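You operate a simulated robot arm through the tools that you are given. There is no shell and no other tool. Be economical: measure what you need, move in short steps, check, and stop when the job is done.

You run a simulated robot arm. Do the job below in one go: nothing can be reset, and whatever is moved stays where it is left.

## Task
Take the white pipe and leave it on the shelf of the plan desk. Then take the grey clip from the joints bench top and put it on top of the teal roll there. Then open the caps drawer, fetch the black plug from the joints bench top and set it in the inside of the caps drawer, then shut the drawer. Then put the black guide on the joints bench top away on the guides shelf. Then take the green ties on the joints bench top and put it away on the back of the loading table. Do these in the order given. Set down upright: black plug, black guide.

The check looks at the end state, three seconds after you hand in, the way a careful person would. Anything else that was tipped, shoved, dropped, spilled or broken makes it a failure. Lids that push on must go on centred and level and be pressed home; caps that screw on are set level and turned clockwise until they are tight.

## Robot
A 5-joint arm with a three-finger gripper on a trunk, on a base that drives. Base frame: it is fixed to the floor where the robot stands at the start and does not move with it; the origin is under the middle of the robot, x ahead of it, y to its left, z up; the surface under the hand at the start is at about z = 85. Readings come in cm, degrees, newtons and seconds.
With the tool pointing down near the work surface it reaches from about 30 to 66 cm from the robot's upright axis, wherever it stands. Its first joint turns from -166.0 to 166.0 degrees. Places, roughly: back of the loading table (60x18 cm) [-412, -382, 82]; black guide (6x4x6 cm) [50, -190, 90]; black plug (4x4x5 cm) [70, -80, 90]; caps drawer [320, -120, 60]; green ties (16x4x3 cm) [60, -140, 90]; grey clip (3x5x4 cm) [50, 30, 90]; guides shelf (39x15 cm) [-294, 626, 98]; inside of the caps drawer [310, -120, 60]; shelf of the plan desk [460, 120, 30]; teal roll (12x12x3 cm) [90, 0, 90]; white pipe (20x4x4 cm) [50, 0, 90]. The tool tilts only in the upright plane through the base axis and itself; it spins freely about its own axis. Payload 1.37 kg.
The TCP is the grasp point between the finger pads, 1.6 cm short of the fingertips. In the tool frame z runs along the fingers and y along their closing line. The gripper opens to 10.1 cm. The gripper's body begins 8.2 cm behind the TCP.
Orientation is told as [roll, pitch, yaw] about the base's x, y, z axes, in that order, counted from this pose: with the fingers straight down and closing along the base's y, the tool's x points along the base's -x, its y along +y and its z along -z.

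## Interface
- The arm moves only by the tool arm_command. Its argument "steps" is a list of rows, each a list of 7 numbers: the turn, a rotation vector about the base's x, y, z in units of 120 degrees (1.0 is 120 degrees), then the shift along the base's x, y, z in units of 100 mm (1.0 is 100 mm), then the gripper command, from -1 (shut) to 1 (fully open), values between in proportion. In form: [[ax, ay, az, x, y, z, grip], ...]. A call has 1 to 10 rows; each row is the pose to reach, as a shift and turn from the pose commanded when the call began. A call with a number of a shift or a turn outside -1 to 1 is refused whole. Rows are played at 5 a second. More than 5 cm and 8.6 degrees between two rows, or a gripper value outside its range, and nothing of the call is played. A pose out of reach is approached as far as the arm can. The call stops where the force on the tool passes 40 N (or 10 N more than at its start, if that is more) or the arm is blocked; 0.2 s more then pass. Each finger travels about 4.5 cm/s and halts on what it meets, pressing with about 26 N; the grip force reading is that of the motor and also rises with nothing between the fingers. The clock runs only during rows and for 0.2 s after the last one: add rows that repeat a pose to give the fingers time. The reply holds the time, the measured pose of the TCP, the force on the tool along the base axes, the opening and the grip force, in the units named above and with some noise, with the torque about the TCP (base axes, N m) and any sound that the robot's microphone picked up, and new pictures: "pictures" is both (left out), scene, wrist or none.
- Cameras (640 x 400 px; columns grow to the right, rows downward): "scene" is now at [1.59, 18.31, 154.01]; the picture's right is [0.13, -0.99, 0.00], its down [-0.68, -0.09, -0.73] and it looks along [0.72, 0.10, -0.68] (base axes); focal length 277 px, centre (320, 200). "wrist" rides on the gripper at [7.2, 2, -10.4] in the tool frame; the picture's right is [-0.26, 0.96, 0.00], its down [-0.76, -0.21, -0.62] and it looks along [-0.60, -0.16, 0.78] (tool axes); focal length 265 px, centre (320, 200). There is no depth. A picture from a camera that has moved, and an enlarged one, comes with that camera's place and axes in the base frame and with its lens. The place of the scene camera against the robot may be out by one fixed shift of up to 1.2 cm in any direction.
- raise_lower(by): slides the trunk up (or, below 0, down) by that many cm; the arm and the scene camera ride with it, the base frame stays. It gives what a move gives, with no picture.
- steer(legs): drives the robot by 1 to 6 legs, each [ahead, left, turn to the left] in cm, cm and degrees, along the robot's own axes; the way and the turn of a leg run together, so that a leg with both is an arc; at most 150 cm and 180 degrees a leg. The arm and the cameras ride along, it lands a little off, and it stops where it bumps. It gives what a move gives, and a new picture of the scene camera.
- head_to(pan, tilt): turns the head with the scene camera to pan (to the left, within 155 degrees either way) and tilt (down, from -29 to 69), counted from straight ahead of the robot. It gives what a move gives, and a new picture of the scene camera.
- close_up(camera, box): a new picture of the part [left, top, right, bottom] of that camera's present view, enlarged. No time passes.
- finish_job(): hands the job in; it is judged then, once.

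Go step by step. Nothing tells you exact positions but the pictures and the camera data: compare them with the known pose of the tool, close in by small moves and look again before you grip or let go. The budget is 186 turns and 260 pictures, counting those below and the enlarged ones. Unless the task says otherwise, let go and move clear before handing in, and close with one line.

The tools are called after ">>>" by a JSON object that holds its "method" and its "body". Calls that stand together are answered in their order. arm_command: Moves the arm, as the interface text tells. Its arguments: {"type":"object","properties":{"steps":{"type":"array"},"pictures":{"type":"string","enum":["both","scene","wrist","none"]}},"required":["steps"]} The other tools are called the same way: raise_lower (by) slides the trunk up or down; steer (legs) drives the base; head_to (pan, tilt) turns the head that bears the scene camera; close_up (camera, box) takes an enlarged picture of a part of a camera's view; finish_job () hands the job in.

At the start:

```text
t: 0.0
tcp_pos: [34.65, 16.47, 107.41]
tcp_rot: [-0.1, 0.0, 0.0]
force: [-0.1, -0.6, -0.2]
wrist_torque: [0.01, 0.0, 0.03]
grip_width: 10.08
grip_force: 0.1
trunk travel left (down, up): [-47.5, 11.5]
robot x, y, heading: [0.27, -0.15, -0.2]
head pan, tilt: [7.6, 43.1]
```

scene: 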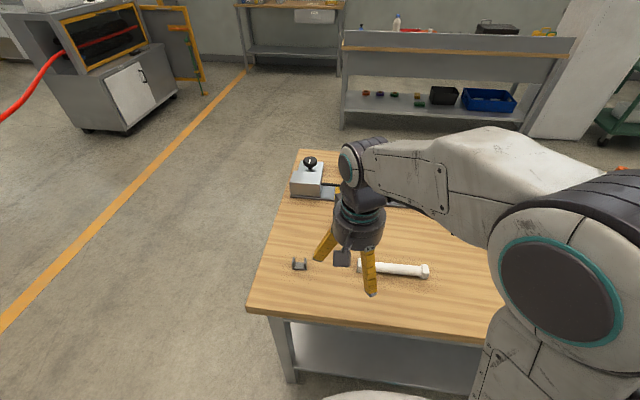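
wrist: 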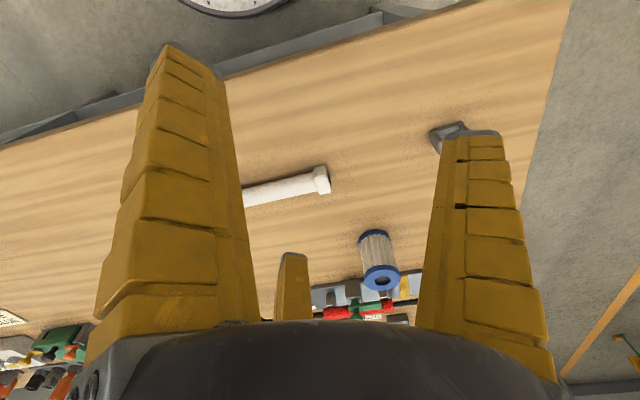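

The pipe lies along y on the bench near (47, 4), and the clip is near (46, 30). I'll turn the tool about 85° so it closes across the pipe and move above it.

>>> {"method": "arm_command", "body": {"steps": [[0, 0, -0.071, 0.1, -0.1, 0, 1], [0, 0, -0.142, 0.2, -0.2, 0, 1], [0, 0, -0.213, 0.3, -0.3, 0, 1], [0, 0, -0.284, 0.4, -0.4, 0, 1], [0, 0, -0.355, 0.5, -0.5, 0, 1], [0, 0, -0.426, 0.6, -0.6, 0, 1], [0, 0, -0.497, 0.7, -0.7, 0, 1], [0, 0, -0.568, 0.8, -0.8, 0, 1], [0, 0, -0.639, 0.9, -0.9, 0, 1], [0, 0, -0.71, 1.0, -1.0, 0, 1]]}}

>>> {"method": "close_up", "body": {"camera": "scene", "box": [240, 140, 480, 320]}}

```text
t: 2.2
tcp_pos: [44.65, 6.39, 107.48]
tcp_rot: [-0.1, 0.0, -85.3]
force: [0.3, 0.2, -0.3]
wrist_torque: [0.03, 0.0, 0.01]
grip_width: 10.05
grip_force: 0.1
trunk travel left (down, up): [-47.5, 11.5]
robot x, y, heading: [0.17, -0.34, 0.0]
head pan, tilt: [7.6, 43.1]
camera scene: at [1.62, 18.3, 154.01], right [0.13, -0.99, 0.0], down [-0.68, -0.09, -0.73], along [0.72, 0.1, -0.68], focal length 277 px, centre (320, 200)
camera wrist: at [46.13, 13.67, 117.85], right [0.98, -0.19, 0.0], down [-0.14, -0.77, 0.62], along [-0.12, -0.61, -0.78], focal length 265 px, centre (320, 200)
```

scene: 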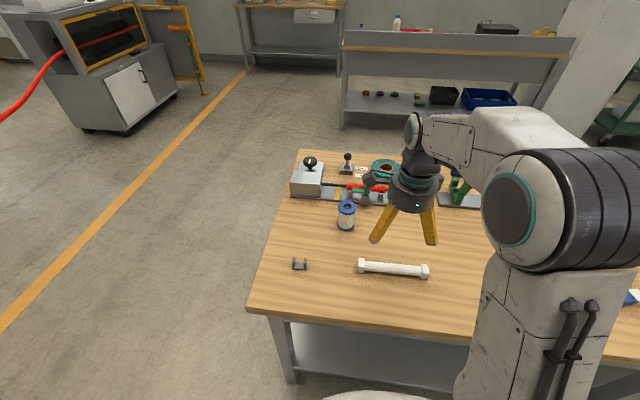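
wrist: 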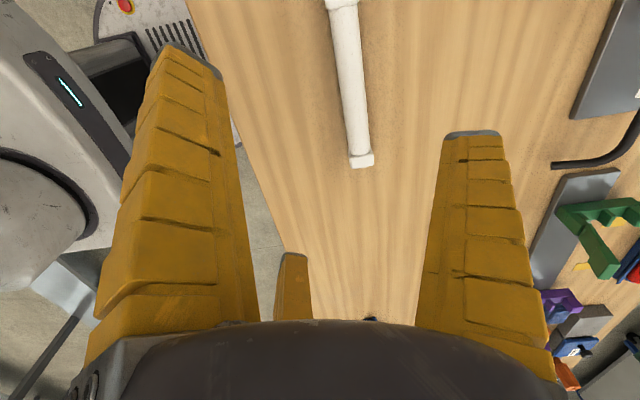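

```text
2.22 times, centred on (360, 230) of scene
camera zoom: at [1.62, 18.3, 154.01], right [0.13, -0.99, 0.0], down [-0.68, -0.09, -0.73], along [0.72, 0.1, -0.68], focal length 616 px, centre (231, 133)
```

zoom: 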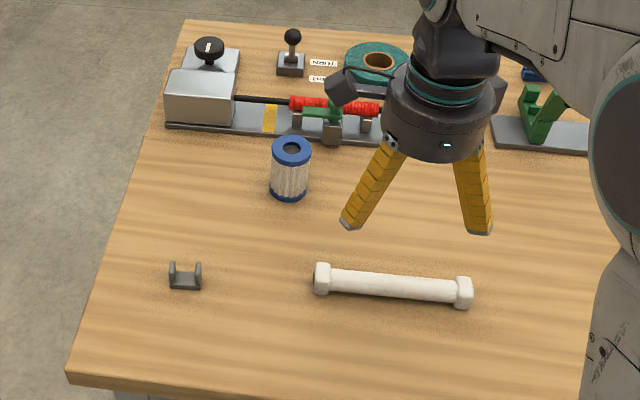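

The pipe centre comes out at about (47.6, 4.2), lying almost exactly along y. I'll go over it, lower by 10 cm and look again.

>>> {"method": "arm_command", "body": {"steps": [[0, 0, -0.033, 0.3, -0.22, -0.3, 1], [0, 0, -0.033, 0.3, -0.22, -0.65, 1], [0, 0, -0.033, 0.3, -0.22, -1.0, 1], [0, 0, -0.033, 0.3, -0.22, -1.0, 1]]}}

```text
t: 3.2
tcp_pos: [47.66, 4.2, 97.42]
tcp_rot: [0.0, -0.1, -89.2]
force: [0.1, -0.1, 0.0]
wrist_torque: [0.02, 0.05, 0.0]
grip_width: 10.06
grip_force: 0.1
trunk travel left (down, up): [-47.5, 11.5]
robot x, y, heading: [-0.17, 0.05, 0.0]
head pan, tilt: [7.6, 43.1]
camera scene: at [1.6, 18.3, 154.01], right [0.13, -0.99, 0.0], down [-0.68, -0.09, -0.73], along [0.72, 0.1, -0.68], focal length 277 px, centre (320, 200)
camera wrist: at [49.61, 11.32, 107.81], right [0.97, -0.25, 0.0], down [-0.2, -0.76, 0.62], along [-0.16, -0.6, -0.78], focal length 265 px, centre (320, 200)
```

scene: 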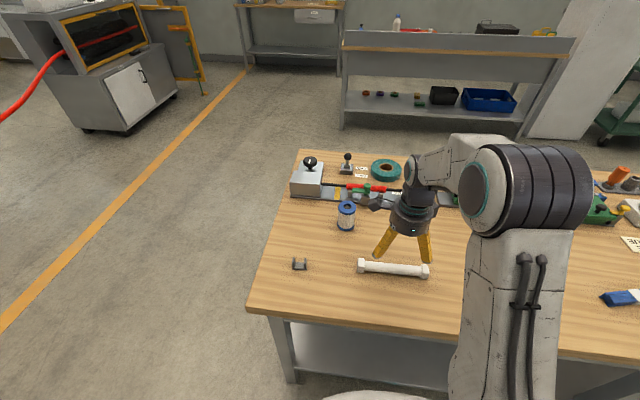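
wrist: 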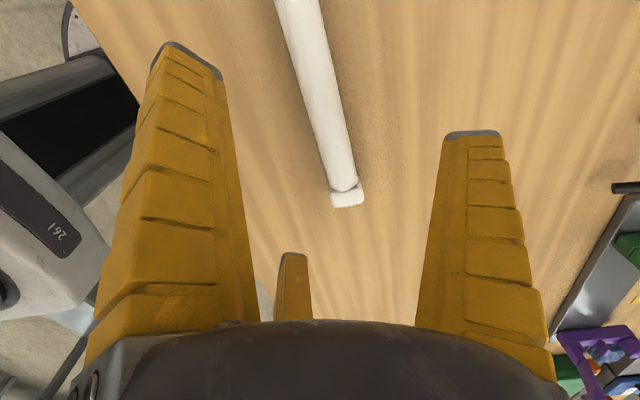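

The axis is at x≈48.0, parallel to y. I'll descend and close on it.

>>> {"method": "arm_command", "body": {"steps": [[0, 0, 0, 0.03, 0, -0.4, 1], [0, 0, 0, 0.03, 0, -0.75, 1], [0, 0, 0, 0.03, 0, -0.97, 1], [0, 0, 0, 0.03, 0, -0.97, 0], [0, 0, 0, 0.03, 0, -0.97, -0.6], [0, 0, 0, 0.03, 0, -0.97, -1], [0, 0, 0, 0.03, 0, -0.97, -1], [0, 0, 0, 0.03, 0, -0.97, -1], [0, 0, 0, 0.03, 0, -0.97, -1]]}}

```text
t: 5.2
tcp_pos: [48.05, 4.11, 87.89]
tcp_rot: [0.3, 0.0, -89.1]
force: [0.2, 0.8, 8.4]
wrist_torque: [-0.02, -0.27, 0.05]
grip_width: 3.44
grip_force: 25.8
trunk travel left (down, up): [-47.5, 11.5]
robot x, y, heading: [-0.05, -0.48, -0.3]
head pan, tilt: [7.6, 43.1]
camera scene: at [1.53, 18.3, 154.02], right [0.13, -0.99, 0.0], down [-0.68, -0.09, -0.73], along [0.72, 0.1, -0.68], focal length 277 px, centre (320, 200)
camera wrist: at [49.85, 11.31, 98.37], right [0.97, -0.25, 0.0], down [-0.2, -0.76, 0.62], along [-0.15, -0.6, -0.78], focal length 265 px, centre (320, 200)
```

scene: 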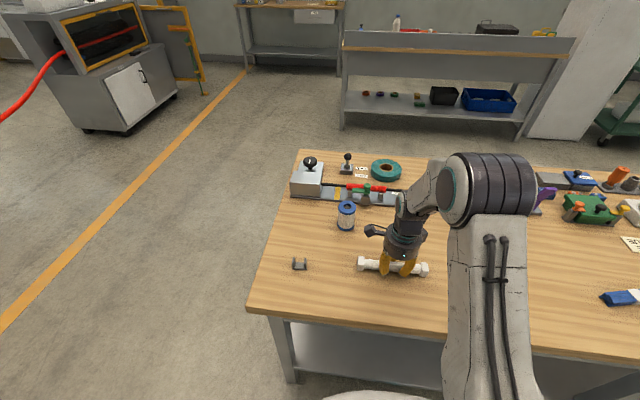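
wrist: 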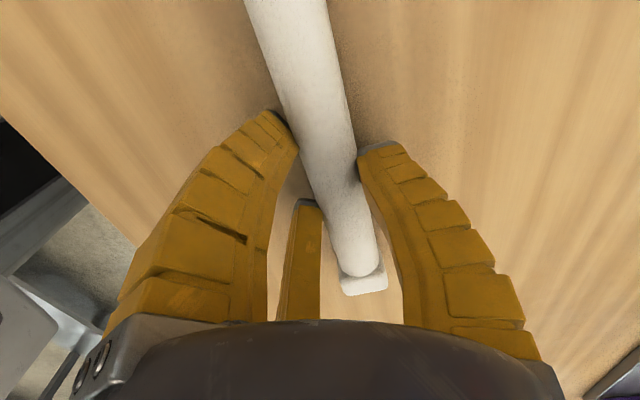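

It is gripped at 3.4 cm. I'll lift it.

>>> {"method": "arm_command", "body": {"steps": [[0, 0, 0, 0, 0, 0.2, -1], [0, 0, 0, 0, 0, 0.6, -1], [0, 0, 0, 0, 0, 1.0, -1], [0, 0, 0, 0, 0, 1.0, -1]]}}

>>> {"method": "arm_command", "body": {"steps": [[0, 0, 0, -0.3, 0, 0.2, -1], [0, 0, 0, -0.6, 0, 0.4, -1], [0, 0, 0, -0.9, 0, 0.6, -1], [0, 0, 0, -0.9, 0, 0.6, -1]]}}

```text
t: 6.2
tcp_pos: [48.03, 4.29, 97.86]
tcp_rot: [0.0, 0.0, -89.3]
force: [1.7, 0.1, 0.1]
wrist_torque: [0.01, -0.02, 0.0]
grip_width: 0.0
grip_force: 26.0
trunk travel left (down, up): [-47.5, 11.5]
robot x, y, heading: [0.46, 0.02, 0.1]
head pan, tilt: [7.6, 43.1]
camera scene: at [1.6, 18.31, 154.0], right [0.13, -0.99, 0.0], down [-0.68, -0.09, -0.73], along [0.72, 0.1, -0.68], focal length 277 px, centre (320, 200)
camera wrist: at [49.93, 11.33, 108.22], right [0.97, -0.25, 0.0], down [-0.2, -0.76, 0.62], along [-0.16, -0.6, -0.78], focal length 265 px, centre (320, 200)
```

scene: 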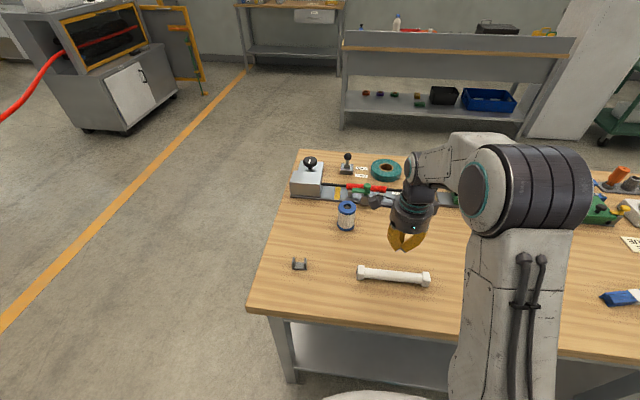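
wrist: 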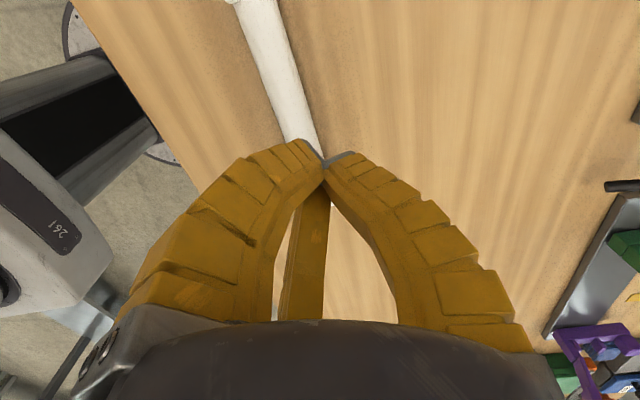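

```text
t: 7.2
tcp_pos: [38.7, 4.24, 103.6]
tcp_rot: [0.0, 0.0, -89.1]
force: [0.1, 0.0, 0.4]
wrist_torque: [-0.01, 0.0, 0.01]
grip_width: 0.02
grip_force: 26.2
trunk travel left (down, up): [-47.5, 11.5]
robot x, y, heading: [0.09, 0.14, -0.1]
head pan, tilt: [7.6, 43.1]
camera scene: at [1.6, 18.31, 154.0], right [0.13, -0.99, 0.0], down [-0.68, -0.09, -0.73], along [0.72, 0.1, -0.68], focal length 277 px, centre (320, 200)
camera wrist: at [40.83, 11.4, 114.12], right [0.97, -0.25, 0.0], down [-0.2, -0.76, 0.62], along [-0.16, -0.6, -0.78], focal length 265 px, centre (320, 200)
```

scene: 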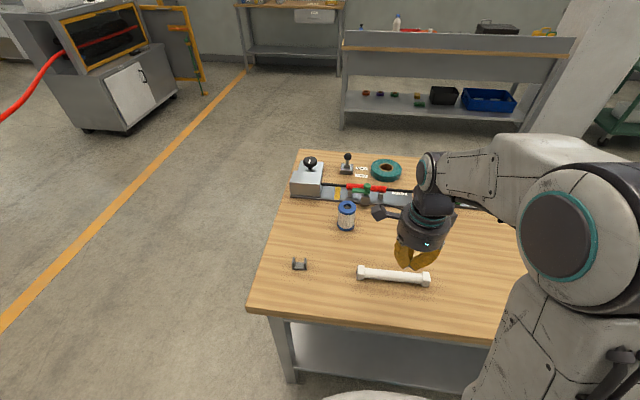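
wrist: 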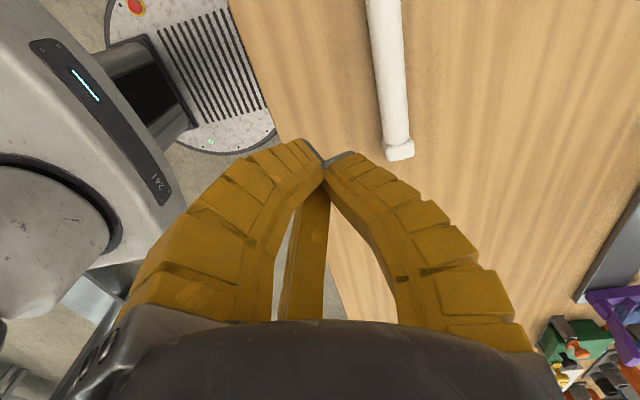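

The pipe slipped out because the grip was too high on its shaft. It now lies near x≈46, so I'll reopen, go above it and check again.

>>> {"method": "arm_command", "body": {"steps": [[0, 0, 0, 0.3, 0, 0, 0], [0, 0, 0, 0.73, 0, -0.2, 1], [0, 0, 0, 0.73, 0, -0.66, 1], [0, 0, 0, 0.73, 0, -0.66, 1], [0, 0, 0, 0.73, 0, -0.66, 1], [0, 0, 0, 0.73, 0, -0.66, 1]], "pictures": "wrist"}}

>>> {"method": "close_up", "body": {"camera": "scene", "box": [280, 200, 480, 325]}}

```text
t: 8.6
tcp_pos: [46.24, 4.24, 97.1]
tcp_rot: [0.1, 0.0, -89.2]
force: [0.1, -0.1, -0.5]
wrist_torque: [-0.02, -0.03, 0.01]
grip_width: 10.07
grip_force: 0.0
trunk travel left (down, up): [-47.5, 11.5]
robot x, y, heading: [0.04, -0.11, 0.0]
head pan, tilt: [7.6, 43.1]
camera wrist: at [48.21, 11.44, 107.51], right [0.97, -0.25, 0.0], down [-0.2, -0.76, 0.62], along [-0.16, -0.6, -0.78], focal length 265 px, centre (320, 200)
```

wrist: 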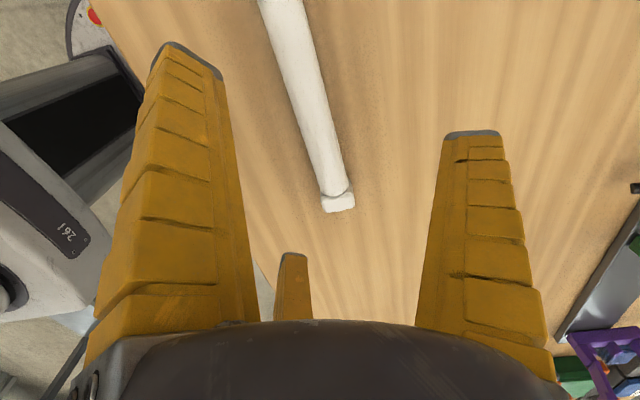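

```text
3.20 times, centred on (380, 262) of scene
camera zoom: at [1.59, 18.31, 154.0], right [0.13, -0.99, 0.0], down [-0.68, -0.09, -0.73], along [0.72, 0.1, -0.68], focal length 886 px, centre (128, 0)
```

zoom: 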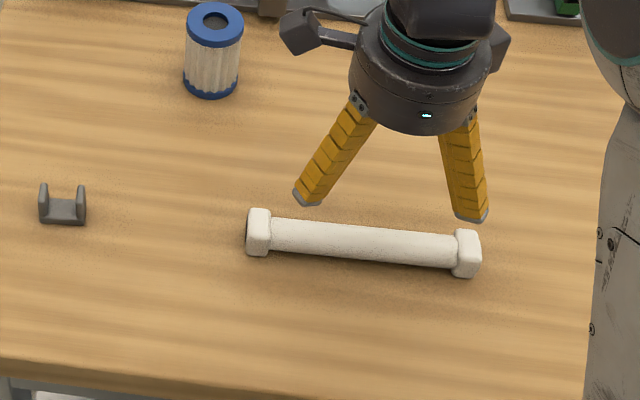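

The pipe axis is at x≈45.5, turned about 3°. I'll align and grip lower this time.

>>> {"method": "arm_command", "body": {"steps": [[0, 0, 0.025, -0.07, 0.05, -0.4, 1], [0, 0, 0.025, -0.07, 0.05, -0.8, 1], [0, 0, 0.025, -0.07, 0.05, -1.05, 1], [0, 0, 0.025, -0.07, 0.05, -1.05, 1]], "pictures": "wrist"}}

```text
refused: -1.05 is not a number from -1 to 1
```

>>> {"method": "arm_command", "body": {"steps": [[0, 0, 0.025, -0.07, 0.05, -0.4, 1], [0, 0, 0.025, -0.07, 0.05, -0.8, 1], [0, 0, 0.025, -0.07, 0.05, -1.0, 1], [0, 0, 0.025, -0.07, 0.05, -1.0, 1]], "pictures": "wrist"}}

>>> {"method": "arm_command", "body": {"steps": [[0, 0, 0, 0, 0, -0.08, 1], [0, 0, 0, 0, 0, -0.08, 0.2], [0, 0, 0, 0, 0, -0.08, -0.3], [0, 0, 0, 0, 0, -0.08, -1], [0, 0, 0, 0, 0, -0.08, -1], [0, 0, 0, 0, 0, -0.08, -1], [0, 0, 0, 0, 0, -0.08, -1]], "pictures": "wrist"}}

```text
t: 9.6
tcp_pos: [45.52, 4.69, 87.06]
tcp_rot: [0.0, 0.1, -86.1]
force: [0.3, 0.0, 0.5]
wrist_torque: [-0.02, 0.0, 0.03]
grip_width: 10.06
grip_force: 0.1
trunk travel left (down, up): [-47.5, 11.5]
robot x, y, heading: [0.12, -0.12, -0.1]
head pan, tilt: [7.6, 43.1]
camera wrist: at [47.11, 11.88, 97.51], right [0.98, -0.2, 0.0], down [-0.16, -0.77, 0.62], along [-0.12, -0.61, -0.78], focal length 265 px, centre (320, 200)
```

wrist: 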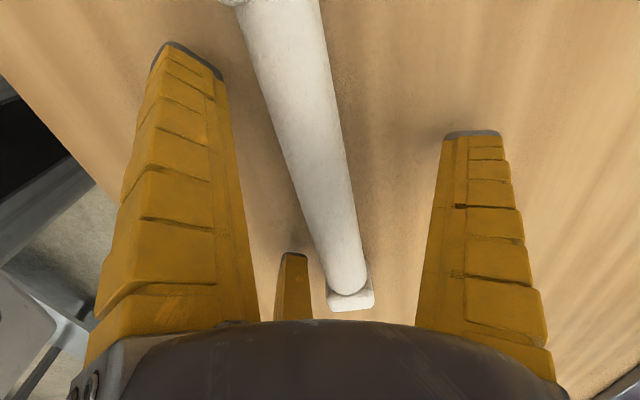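

```text
t: 11.2
tcp_pos: [45.37, 4.63, 86.68]
tcp_rot: [0.3, 0.0, -86.1]
force: [-4.6, -0.3, 40.3]
wrist_torque: [0.18, 0.65, -0.02]
grip_width: 3.38
grip_force: 25.8
trunk travel left (down, up): [-47.5, 11.5]
robot x, y, heading: [0.0, -0.05, -0.1]
head pan, tilt: [7.6, 43.1]
camera wrist: at [46.92, 11.88, 97.03], right [0.98, -0.2, 0.0], down [-0.16, -0.77, 0.62], along [-0.12, -0.61, -0.79], focal length 265 px, centre (320, 200)
```

wrist: 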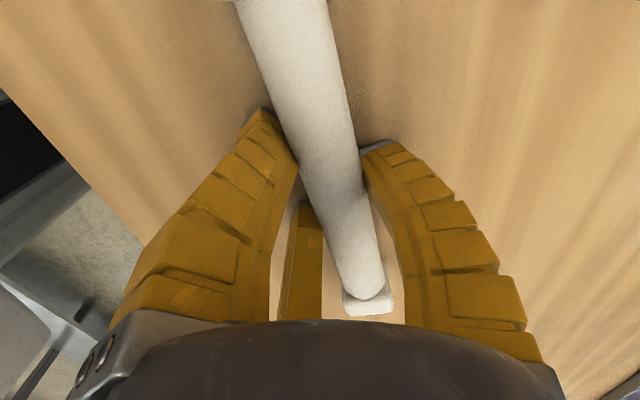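

The fingertips touched the bench while closing, so the grip is now low on the pipe. I'll lift gently.

>>> {"method": "arm_command", "body": {"steps": [[0, 0, 0, 0, 0, 0.03, -1], [0, 0, 0, 0, 0, 0.1, -1], [0, 0, 0, 0, 0, 0.4, -1], [0, 0, 0, 0, 0, 0.8, -1], [0, 0, 0, 0, 0, 0.8, -1]]}}

```text
t: 12.4
tcp_pos: [45.58, 4.73, 94.26]
tcp_rot: [-0.1, 0.1, -86.2]
force: [-0.1, -0.9, -0.5]
wrist_torque: [0.01, -0.03, 0.03]
grip_width: 3.42
grip_force: 26.1
trunk travel left (down, up): [-47.5, 11.5]
robot x, y, heading: [0.12, 0.23, 0.2]
head pan, tilt: [7.6, 43.1]
camera scene: at [1.61, 18.31, 154.0], right [0.13, -0.99, 0.0], down [-0.68, -0.09, -0.73], along [0.72, 0.1, -0.68], focal length 277 px, centre (320, 200)
camera wrist: at [47.19, 11.95, 104.73], right [0.98, -0.2, 0.0], down [-0.16, -0.77, 0.62], along [-0.12, -0.61, -0.78], focal length 265 px, centre (320, 200)
```

scene: 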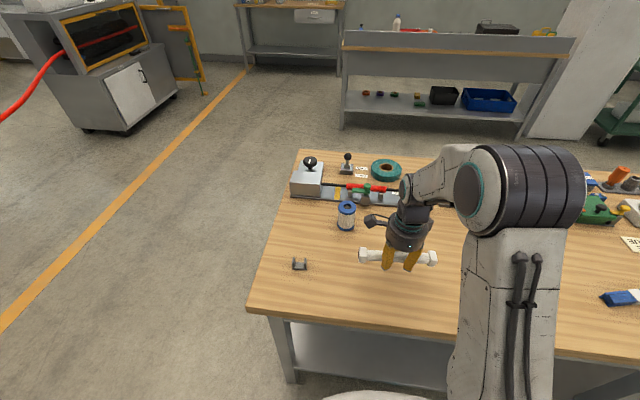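
wrist: 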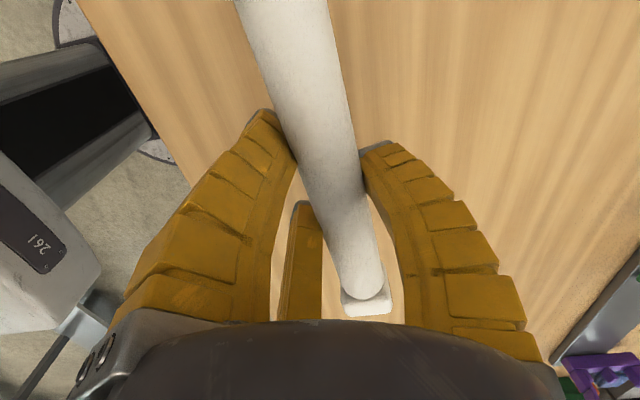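

The pipe is held. I'll raise and pull in, then drive left around the bench towards the plan desk.

>>> {"method": "arm_command", "body": {"steps": [[0, 0, 0, 0, 0, 0.4, -1], [0, 0, 0, -0.3, 0, 0.8, -1], [0, 0, 0, -0.6, 0, 1.0, -1], [0, 0, 0, -0.8, 0, 1.0, -1]], "pictures": "none"}}

>>> {"method": "steer", "body": {"legs": [[0, 110, 0], [110, 0, 0], [120, 0, 0]]}}

```text
t: 13.4
tcp_pos: [37.58, 4.53, 104.39]
tcp_rot: [0.0, 0.0, -86.2]
force: [1.0, -0.6, -0.9]
wrist_torque: [-0.05, -0.02, -0.01]
grip_width: 3.43
grip_force: 26.1
trunk travel left (down, up): [-47.5, 11.5]
robot x, y, heading: [-0.16, -0.34, 0.1]
head pan, tilt: [7.6, 43.1]
```

```text
t: 29.9
tcp_pos: [266.69, 114.17, 104.28]
tcp_rot: [0.0, 0.0, -86.2]
force: [0.6, 0.1, -0.9]
wrist_torque: [0.0, 0.02, 0.01]
grip_width: 3.47
grip_force: 26.2
trunk travel left (down, up): [-47.5, 11.5]
robot x, y, heading: [229.35, 109.51, 0.0]
head pan, tilt: [7.6, 43.1]
camera scene: at [230.79, 127.86, 154.0], right [0.13, -0.99, 0.0], down [-0.68, -0.09, -0.73], along [0.72, 0.1, -0.68], focal length 277 px, centre (320, 200)
```

scene: 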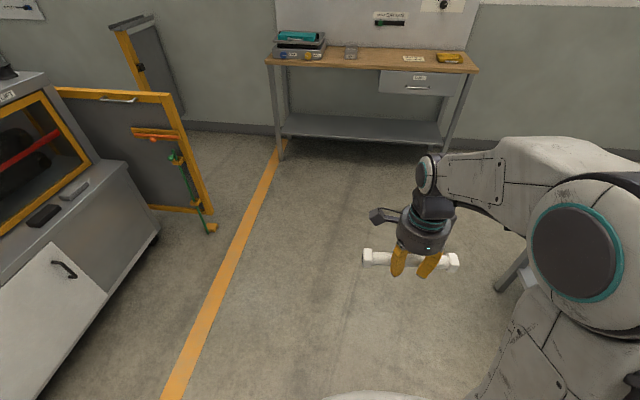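

The plan desk's shelf is open and empty: z≈30, x 440–482, y 56–189. The desk drawer hangs on the right half, so I'll aim for y≈145. I'll drive closer and square up the arm.

>>> {"method": "steer", "body": {"legs": [[120, 35, 0]]}}

>>> {"method": "arm_command", "body": {"steps": [[0, 0, -0.016, 0, -0.25, 0, -1], [0, 0, -0.032, 0, -0.46, 0, -1], [0, -0.07, -0.032, 0.2, -0.46, 0, -1], [0, -0.14, -0.032, 0.4, -0.46, 0, -1], [0, -0.21, -0.032, 0.6, -0.46, 0, -1], [0, -0.28, -0.032, 0.8, -0.46, 0, -1], [0, -0.35, -0.032, 0.9, -0.46, 0, -1], [0, -0.4, -0.032, 1.0, -0.46, 0, -1], [0, -0.4, -0.032, 1.0, -0.46, 0, -1]]}}

```text
t: 36.3
tcp_pos: [388.24, 148.73, 104.36]
tcp_rot: [0.0, 0.0, -86.3]
force: [0.3, -0.4, -1.4]
wrist_torque: [-0.06, 0.02, 0.0]
grip_width: 3.48
grip_force: 26.0
trunk travel left (down, up): [-47.5, 11.5]
robot x, y, heading: [350.22, 143.95, -0.2]
head pan, tilt: [7.6, 43.1]
camera scene: at [352.34, 162.41, 154.0], right [0.13, -0.99, 0.0], down [-0.68, -0.09, -0.73], along [0.72, 0.1, -0.68], focal length 277 px, centre (320, 200)
```

scene: 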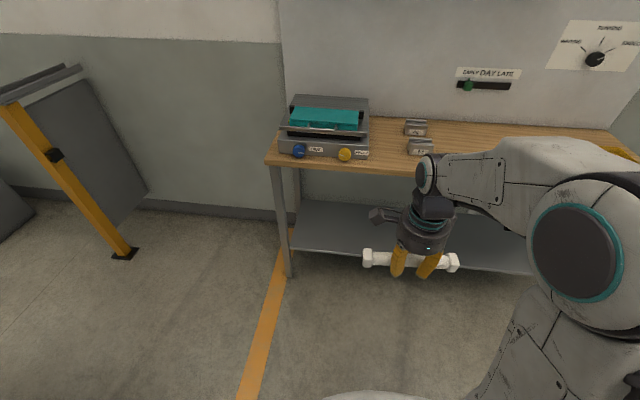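

```text
t: 38.3
tcp_pos: [398.2, 142.92, 104.28]
tcp_rot: [48.0, -0.9, -90.6]
force: [0.1, -0.7, -0.5]
wrist_torque: [-0.03, 0.02, -0.04]
grip_width: 3.52
grip_force: 25.9
out of reach, approached as far as the arm can: row 6, 7, 8, 9
trunk travel left (down, up): [-47.5, 11.5]
robot x, y, heading: [350.81, 144.16, -0.2]
head pan, tilt: [7.6, 43.1]
camera scene: at [352.32, 162.4, 154.01], right [0.13, -0.99, 0.0], down [-0.68, -0.09, -0.73], along [0.72, 0.1, -0.68], focal length 277 px, centre (320, 200)
camera wrist: at [391.9, 150.35, 112.59], right [0.64, -0.26, 0.72], down [-0.61, -0.75, 0.27], along [0.47, -0.61, -0.64], focal length 265 px, centre (320, 200)
```

scene: 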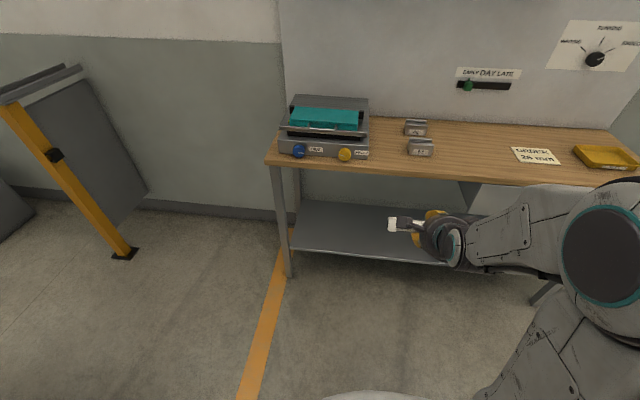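
wrist: 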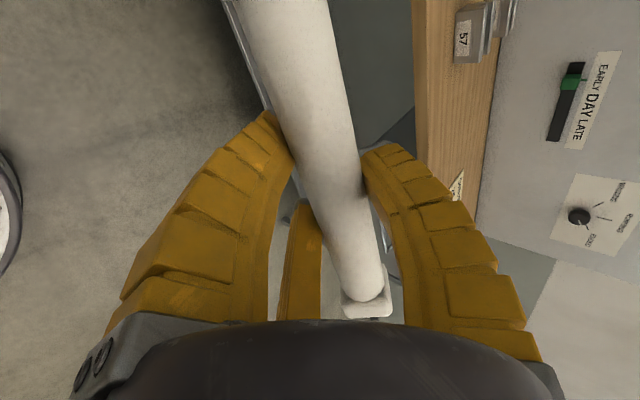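

The tool is tilted 48° with the pipe level. I'll lower the trunk here, clear of the desk.

>>> {"method": "raise_lower", "body": {"by": -46}}

>>> {"method": "arm_command", "body": {"steps": [[0, 0, 0, 0, 0, -0.4, -1], [0, 0, 0, 0, 0, -0.8, -1], [0, 0, 0, 0, 0, -1.0, -1], [0, 0, 0, 0, 0, -1.0, -1]], "pictures": "scene"}}

```text
refused: -46 is not a number from -40 to 40
```

```text
t: 39.3
tcp_pos: [398.8, 142.83, 94.34]
tcp_rot: [47.8, -1.2, -90.7]
force: [0.1, 0.0, 0.1]
wrist_torque: [-0.05, 0.0, 0.0]
grip_width: 3.54
grip_force: 26.1
out of reach, approached as far as the arm can: row 2, 3, 4
trunk travel left (down, up): [-47.5, 11.5]
robot x, y, heading: [350.82, 144.01, -0.1]
head pan, tilt: [7.6, 43.1]
camera scene: at [352.32, 162.4, 154.01], right [0.13, -0.99, 0.0], down [-0.68, -0.09, -0.73], along [0.72, 0.1, -0.68], focal length 277 px, centre (320, 200)
```

scene: 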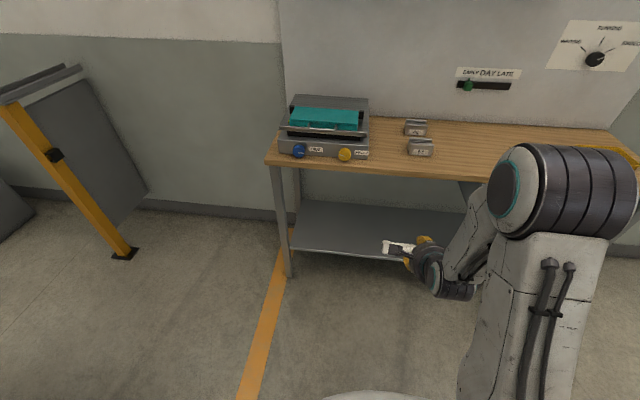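

>>> {"method": "raise_lower", "body": {"by": -40}}

>>> {"method": "raise_lower", "body": {"by": -7}}

>>> {"method": "arm_command", "body": {"steps": [[0, 0, 0, 0, 0, -0.3, -1], [0, 0, 0, 0, 0, -0.5, -1], [0, 0, 0, 0, 0, -0.5, -1]]}}

```text
t: 43.1
tcp_pos: [398.9, 142.86, 54.41]
tcp_rot: [47.9, -1.2, -90.7]
force: [0.5, 0.1, -0.3]
wrist_torque: [0.02, 0.0, 0.0]
grip_width: 3.53
grip_force: 26.6
trunk travel left (down, up): [-7.5, 51.5]
robot x, y, heading: [350.85, 144.0, -0.0]
head pan, tilt: [7.6, 43.1]
```

```text
t: 44.2
tcp_pos: [398.99, 142.86, 47.51]
tcp_rot: [47.9, -1.3, -90.7]
force: [1.8, -0.3, -0.1]
wrist_torque: [-0.02, 0.01, -0.03]
grip_width: 3.54
grip_force: 25.9
trunk travel left (down, up): [-0.5, 58.5]
robot x, y, heading: [350.66, 144.05, -0.1]
head pan, tilt: [7.6, 43.1]
```

```text
t: 45.0
tcp_pos: [398.87, 142.81, 42.36]
tcp_rot: [48.0, -1.2, -90.7]
force: [0.1, -0.4, -0.2]
wrist_torque: [-0.01, 0.03, 0.02]
grip_width: 3.51
grip_force: 25.8
trunk travel left (down, up): [-0.5, 58.5]
robot x, y, heading: [350.46, 143.73, -0.1]
head pan, tilt: [7.6, 43.1]
camera scene: at [352.32, 162.4, 107.01], right [0.13, -0.99, 0.0], down [-0.68, -0.09, -0.73], along [0.72, 0.1, -0.68], focal length 277 px, centre (320, 200)
camera wrist: at [392.77, 150.14, 50.7], right [0.64, -0.26, 0.72], down [-0.61, -0.74, 0.28], along [0.46, -0.62, -0.63], focal length 265 px, centre (320, 200)
```

scene: 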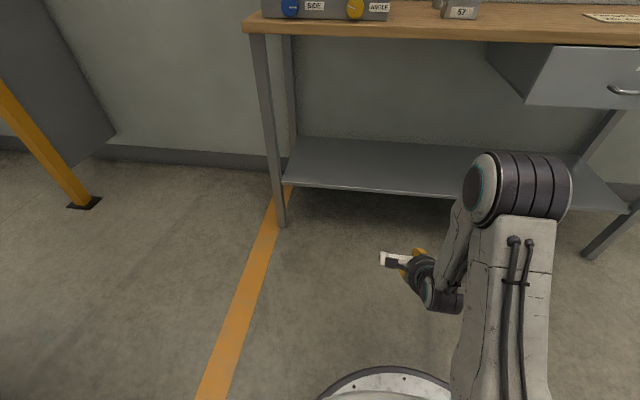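
wrist: 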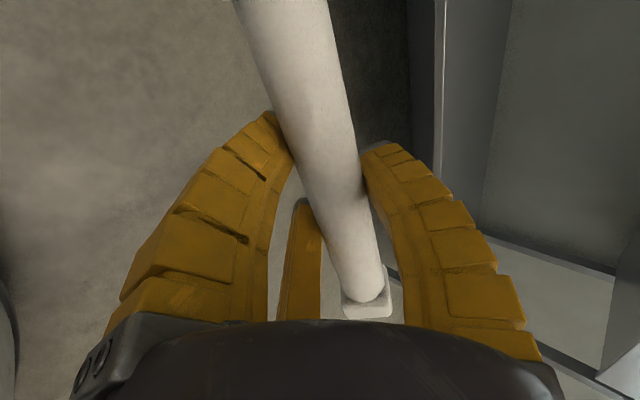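

The shelf checks out at z≈30 with its front edge at x≈442.5. The elbow must stay in front of the desktop, so I'll drive ahead 46 cm.

>>> {"method": "steer", "body": {"legs": [[46, 0, 0]]}}

```text
t: 47.8
tcp_pos: [444.83, 142.33, 42.47]
tcp_rot: [47.8, -1.1, -91.1]
force: [-0.4, 0.3, -1.0]
wrist_torque: [0.0, 0.0, 0.02]
grip_width: 3.54
grip_force: 25.8
trunk travel left (down, up): [-0.5, 58.5]
robot x, y, heading: [396.76, 143.73, -0.3]
head pan, tilt: [7.6, 43.1]
camera scene: at [398.26, 162.2, 107.01], right [0.13, -0.99, 0.0], down [-0.68, -0.09, -0.73], along [0.72, 0.09, -0.68], focal length 277 px, centre (320, 200)
```

scene: 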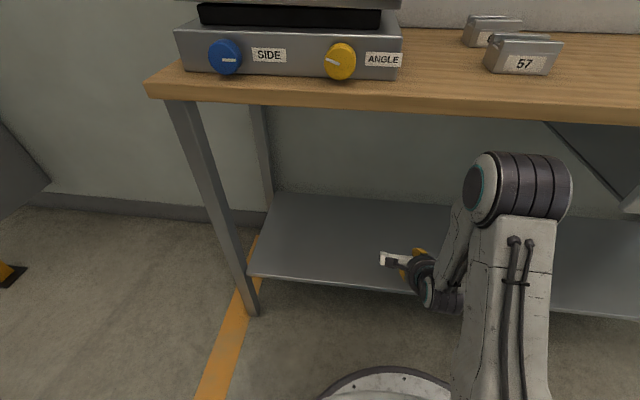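

>>> {"method": "arm_command", "body": {"steps": [[0, 0, 0, 0.3, 0, -0.1, -1], [0, 0, 0, 0.6, 0, -0.2, -1], [0, 0, 0, 0.8, 0, -0.35, -1], [0, 0, 0, 0.8, 0, -0.6, -1], [0, 0, 0, 0.8, 0, -0.6, -1]]}}

```text
t: 49.0
tcp_pos: [452.76, 142.26, 36.36]
tcp_rot: [48.0, -1.0, -90.9]
force: [0.6, -0.1, -1.0]
wrist_torque: [0.01, 0.0, 0.0]
grip_width: 3.53
grip_force: 26.0
trunk travel left (down, up): [-0.5, 58.5]
robot x, y, heading: [396.73, 143.69, -0.5]
head pan, tilt: [7.6, 43.1]
camera scene: at [398.27, 162.2, 107.01], right [0.13, -0.99, 0.0], down [-0.68, -0.09, -0.73], along [0.72, 0.09, -0.68], focal length 277 px, centre (320, 200)
camera wrist: at [446.57, 149.65, 44.76], right [0.64, -0.26, 0.72], down [-0.61, -0.74, 0.28], along [0.46, -0.62, -0.64], focal length 265 px, centre (320, 200)
```

scene: 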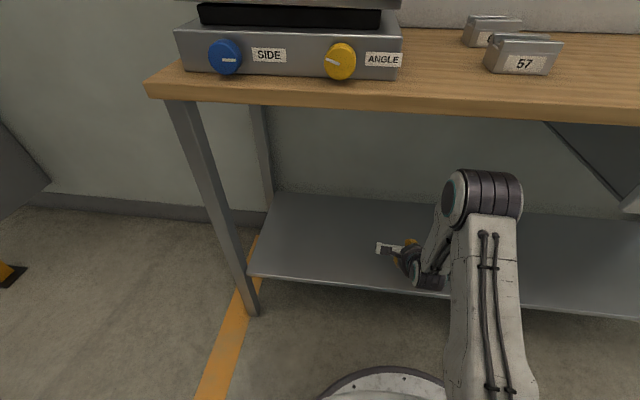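
wrist: 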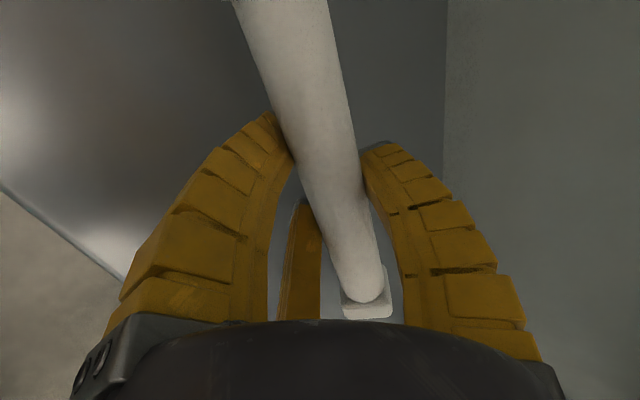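

The elbow is below the desktop and clear. I'll lower in small steps until something touches.

>>> {"method": "arm_command", "body": {"steps": [[0, 0, 0, 0, 0, -0.1, -1], [0, 0, 0, 0, 0, -0.2, -1], [0, 0, 0, 0, 0, -0.27, -1], [0, 0, 0, 0, 0, -0.27, -1]], "pictures": "none"}}

>>> {"method": "arm_command", "body": {"steps": [[0, 0, 0, 0, 0, -0.05, -1], [0, 0, 0, 0, 0, -0.05, -1]], "pictures": "wrist"}}

```text
t: 50.0
tcp_pos: [452.83, 142.45, 33.73]
tcp_rot: [47.9, -0.9, -90.8]
force: [0.5, -0.4, -0.9]
wrist_torque: [-0.03, -0.01, -0.03]
grip_width: 3.55
grip_force: 26.4
trunk travel left (down, up): [-0.5, 58.5]
robot x, y, heading: [396.68, 143.68, -0.5]
head pan, tilt: [7.6, 43.1]
```

```text
t: 50.6
tcp_pos: [452.98, 142.12, 33.29]
tcp_rot: [48.0, -1.1, -91.0]
force: [0.5, -0.3, 0.0]
wrist_torque: [0.01, -0.02, 0.0]
grip_width: 3.53
grip_force: 25.8
trunk travel left (down, up): [-0.5, 58.5]
robot x, y, heading: [396.57, 144.05, -0.4]
head pan, tilt: [7.6, 43.1]
camera wrist: at [446.64, 149.63, 41.53], right [0.64, -0.26, 0.72], down [-0.61, -0.74, 0.28], along [0.46, -0.62, -0.64], focal length 265 px, centre (320, 200)
```

wrist: 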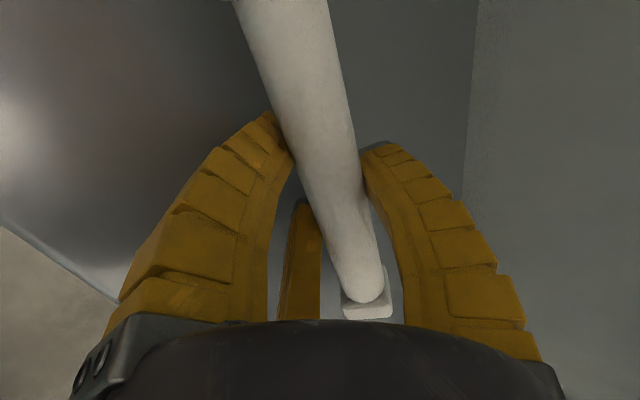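

>>> {"method": "arm_command", "body": {"steps": [[0, 0, 0, 0, 0, -0.03, -1], [0, 0, 0, 0, 0, -0.06, -1], [0, 0, 0, 0, 0, -0.06, -1]], "pictures": "none"}}

>>> {"method": "arm_command", "body": {"steps": [[0, 0, 0, 0, 0, -0.03, -1], [0, 0, 0, 0, 0, -0.05, -1], [0, 0, 0, 0, 0, -0.05, -1]], "pictures": "none"}}

```text
t: 51.4
tcp_pos: [452.9, 142.37, 32.76]
tcp_rot: [48.0, -1.1, -90.9]
force: [-1.8, 0.1, 5.5]
wrist_torque: [0.22, 0.12, 0.05]
grip_width: 3.54
grip_force: 26.2
trunk travel left (down, up): [-0.5, 58.5]
robot x, y, heading: [396.79, 143.52, -0.6]
head pan, tilt: [7.6, 43.1]
```

```text
t: 52.2
tcp_pos: [453.09, 142.29, 32.51]
tcp_rot: [48.7, -1.0, -90.9]
force: [-7.5, 2.7, 34.3]
wrist_torque: [0.59, 0.51, 0.01]
grip_width: 3.55
grip_force: 26.3
trunk travel left (down, up): [-0.5, 58.5]
robot x, y, heading: [396.33, 143.99, -0.4]
head pan, tilt: [7.6, 43.1]
```

The pipe's caps are resting on the shelf. I'll open while holding the lower finger still, then back out along the tool axis.

>>> {"method": "arm_command", "body": {"steps": [[0, 0, 0, 0, 0, 0.03, -1], [0, 0, 0, 0.0, 0, 0.03, -0.25], [0, 0, 0, 0.03, 0, 0.07, -0.15], [0, 0, 0, 0.06, 0, 0.1, 0.0], [0, 0, 0, 0.09, 0, 0.14, 0.15], [0, 0, 0, 0.1, 0, 0.15, 0.25], [0, 0, 0, 0.1, 0, 0.15, 0.25]]}}

```text
t: 53.8
tcp_pos: [453.83, 142.19, 33.69]
tcp_rot: [47.9, -1.1, -90.9]
force: [1.1, 0.5, 0.3]
wrist_torque: [0.03, 0.03, -0.02]
grip_width: 6.62
grip_force: 2.4
trunk travel left (down, up): [-0.5, 58.5]
robot x, y, heading: [397.07, 143.85, -0.5]
head pan, tilt: [7.6, 43.1]
camera scene: at [398.26, 162.21, 107.0], right [0.13, -0.99, 0.0], down [-0.68, -0.09, -0.73], along [0.72, 0.09, -0.68], focal length 277 px, centre (320, 200)
camera wrist: at [447.62, 149.65, 41.91], right [0.64, -0.26, 0.72], down [-0.61, -0.74, 0.28], along [0.46, -0.62, -0.64], focal length 265 px, centre (320, 200)
```

scene: 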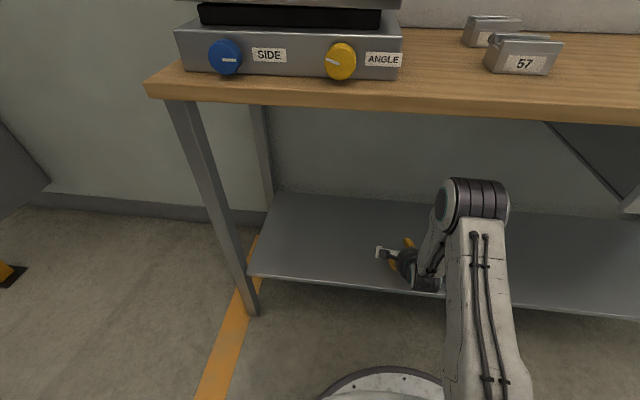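
wrist: 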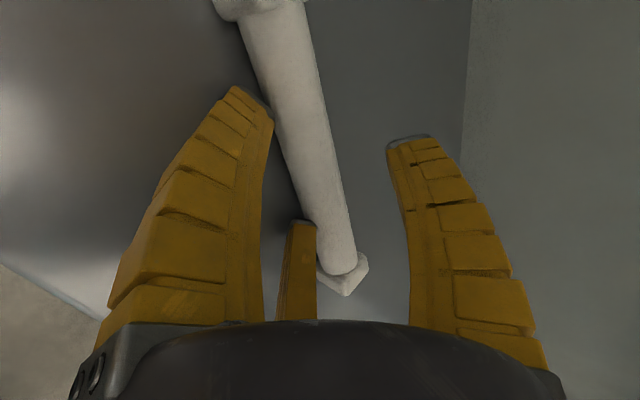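

>>> {"method": "arm_command", "body": {"steps": [[0, 0, 0, -0.1, 0, 0.09, 0.25], [0, 0, 0, -0.25, 0, 0.23, 0.25], [0, 0, 0, -0.45, 0, 0.41, 0.25], [0, 0, 0, -0.7, 0, 0.6, 0.25], [0, 0, 0, -0.9, 0, 0.6, 0.25], [0, 0, 0, -0.9, 0, 0.6, 0.25]]}}

```text
t: 55.2
tcp_pos: [444.9, 142.34, 39.68]
tcp_rot: [47.9, -1.2, -91.2]
force: [-0.1, 0.2, -0.3]
wrist_torque: [-0.03, -0.01, -0.01]
grip_width: 6.65
grip_force: 2.2
trunk travel left (down, up): [-0.5, 58.5]
robot x, y, heading: [396.77, 144.09, -0.3]
head pan, tilt: [7.6, 43.1]
camera scene: at [398.26, 162.2, 107.01], right [0.13, -0.99, 0.0], down [-0.68, -0.09, -0.73], along [0.72, 0.09, -0.68], focal length 277 px, centre (320, 200)
camera wrist: at [438.68, 149.69, 47.95], right [0.64, -0.26, 0.72], down [-0.61, -0.74, 0.28], along [0.46, -0.62, -0.63], focal length 265 px, centre (320, 200)
```

scene: 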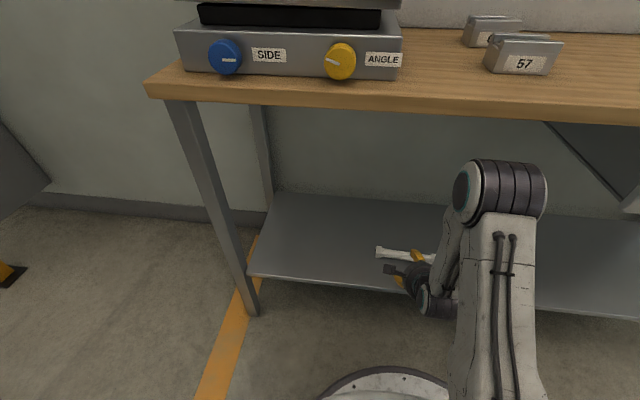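
wrist: 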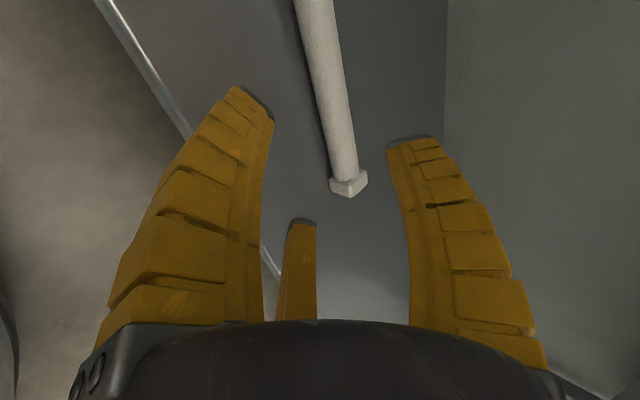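

The pipe rests on the shelf of the plan desk. I'll back away and raise up, then head to the left end of the joints bench for the clip.

>>> {"method": "steer", "body": {"legs": [[-60, 0, 0]]}}

>>> {"method": "raise_lower", "body": {"by": 40}}

>>> {"method": "raise_lower", "body": {"by": 7}}

>>> {"method": "arm_command", "body": {"steps": [[0, 0.07, 0, 0, 0, 0.2, 1], [0, 0.14, 0, 0, 0, 0.4, 1], [0, 0.21, 0, 0, 0, 0.6, 1], [0, 0.28, 0, -0.2, 0, 0.8, 1], [0, 0.35, 0, -0.4, 0, 1.0, 1], [0, 0.4, 0, -0.6, 0, 1.0, 1], [0, 0.4, 0, -0.8, 0, 1.0, 1], [0, 0.4, 0, -0.8, 0, 1.0, 1]], "pictures": "none"}}

```text
t: 58.5
tcp_pos: [385.12, 142.65, 39.67]
tcp_rot: [47.9, -1.2, -91.1]
force: [0.2, -0.8, -0.5]
wrist_torque: [0.02, -0.03, 0.02]
grip_width: 6.63
grip_force: 2.5
trunk travel left (down, up): [-0.5, 58.5]
robot x, y, heading: [336.78, 144.29, -0.2]
head pan, tilt: [7.6, 43.1]
camera scene: at [338.56, 162.63, 107.01], right [0.13, -0.99, 0.0], down [-0.68, -0.09, -0.73], along [0.72, 0.09, -0.68], focal length 277 px, centre (320, 200)
```

scene: 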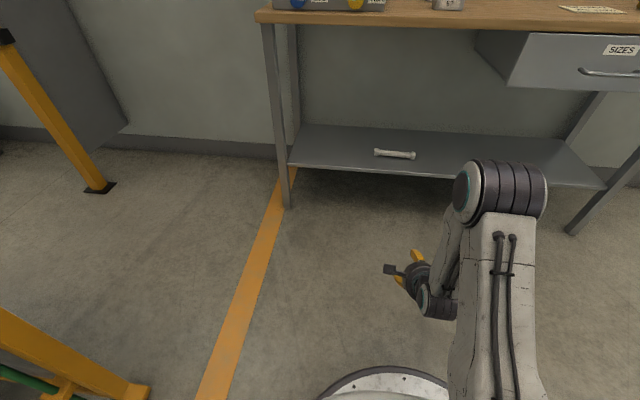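

```text
t: 62.4
tcp_pos: [385.26, 142.83, 79.69]
tcp_rot: [47.9, -1.2, -91.1]
force: [-0.6, -0.6, 0.2]
wrist_torque: [0.0, -0.02, -0.01]
grip_width: 6.64
grip_force: 2.4
trunk travel left (down, up): [-40.5, 18.5]
robot x, y, heading: [336.85, 144.2, -0.5]
head pan, tilt: [7.6, 43.1]
```

```text
t: 63.5
tcp_pos: [385.19, 142.77, 86.65]
tcp_rot: [47.8, -1.2, -91.1]
force: [-0.1, 0.1, 0.4]
wrist_torque: [-0.02, 0.01, 0.02]
grip_width: 6.63
grip_force: 2.7
trunk travel left (down, up): [-47.5, 11.5]
robot x, y, heading: [336.66, 143.76, -0.4]
head pan, tilt: [7.6, 43.1]
```

```text
t: 65.3
tcp_pos: [377.15, 142.71, 96.68]
tcp_rot: [0.0, 0.1, -90.0]
force: [-0.4, -0.3, -0.8]
wrist_torque: [0.06, 0.01, 0.01]
grip_width: 10.06
grip_force: 0.0
out of reach, approached as far as the arm can: row 4
trunk travel left (down, up): [-47.5, 11.5]
robot x, y, heading: [336.92, 144.4, -0.5]
head pan, tilt: [7.6, 43.1]
```

>>> {"method": "arm_command", "body": {"steps": [[0, 0, 0, 0, 0, 0.5, 1], [0, 0, 0, 0, 0, 1.0, 1]], "pictures": "none"}}

>>> {"method": "steer", "body": {"legs": [[-145, 0, 0], [-145, 0, 0], [0, 0, -90], [45, 0, 0]]}}

```text
t: 65.9
tcp_pos: [377.18, 142.69, 106.64]
tcp_rot: [0.0, -0.1, -89.9]
force: [0.6, 0.1, -0.3]
wrist_torque: [-0.01, 0.0, 0.0]
grip_width: 10.03
grip_force: 0.1
trunk travel left (down, up): [-47.5, 11.5]
robot x, y, heading: [336.7, 144.21, -0.5]
head pan, tilt: [7.6, 43.1]
```

```text
t: 85.9
tcp_pos: [49.35, 57.88, 106.64]
tcp_rot: [0.0, 0.0, -178.6]
force: [0.3, -0.3, 0.2]
wrist_torque: [0.01, 0.0, 0.02]
grip_width: 10.05
grip_force: 0.1
trunk travel left (down, up): [-47.5, 11.5]
robot x, y, heading: [49.96, 98.51, -89.4]
head pan, tilt: [7.6, 43.1]
camera scene: at [68.14, 96.0, 154.0], right [-0.99, -0.15, 0.0], down [-0.1, 0.68, -0.73], along [0.11, -0.72, -0.68], focal length 277 px, centre (320, 200)
```

scene: 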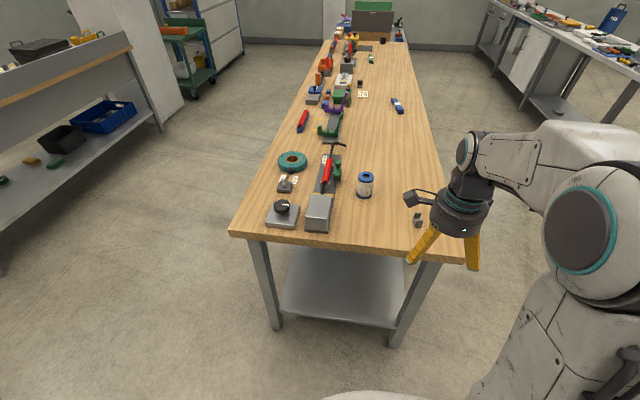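

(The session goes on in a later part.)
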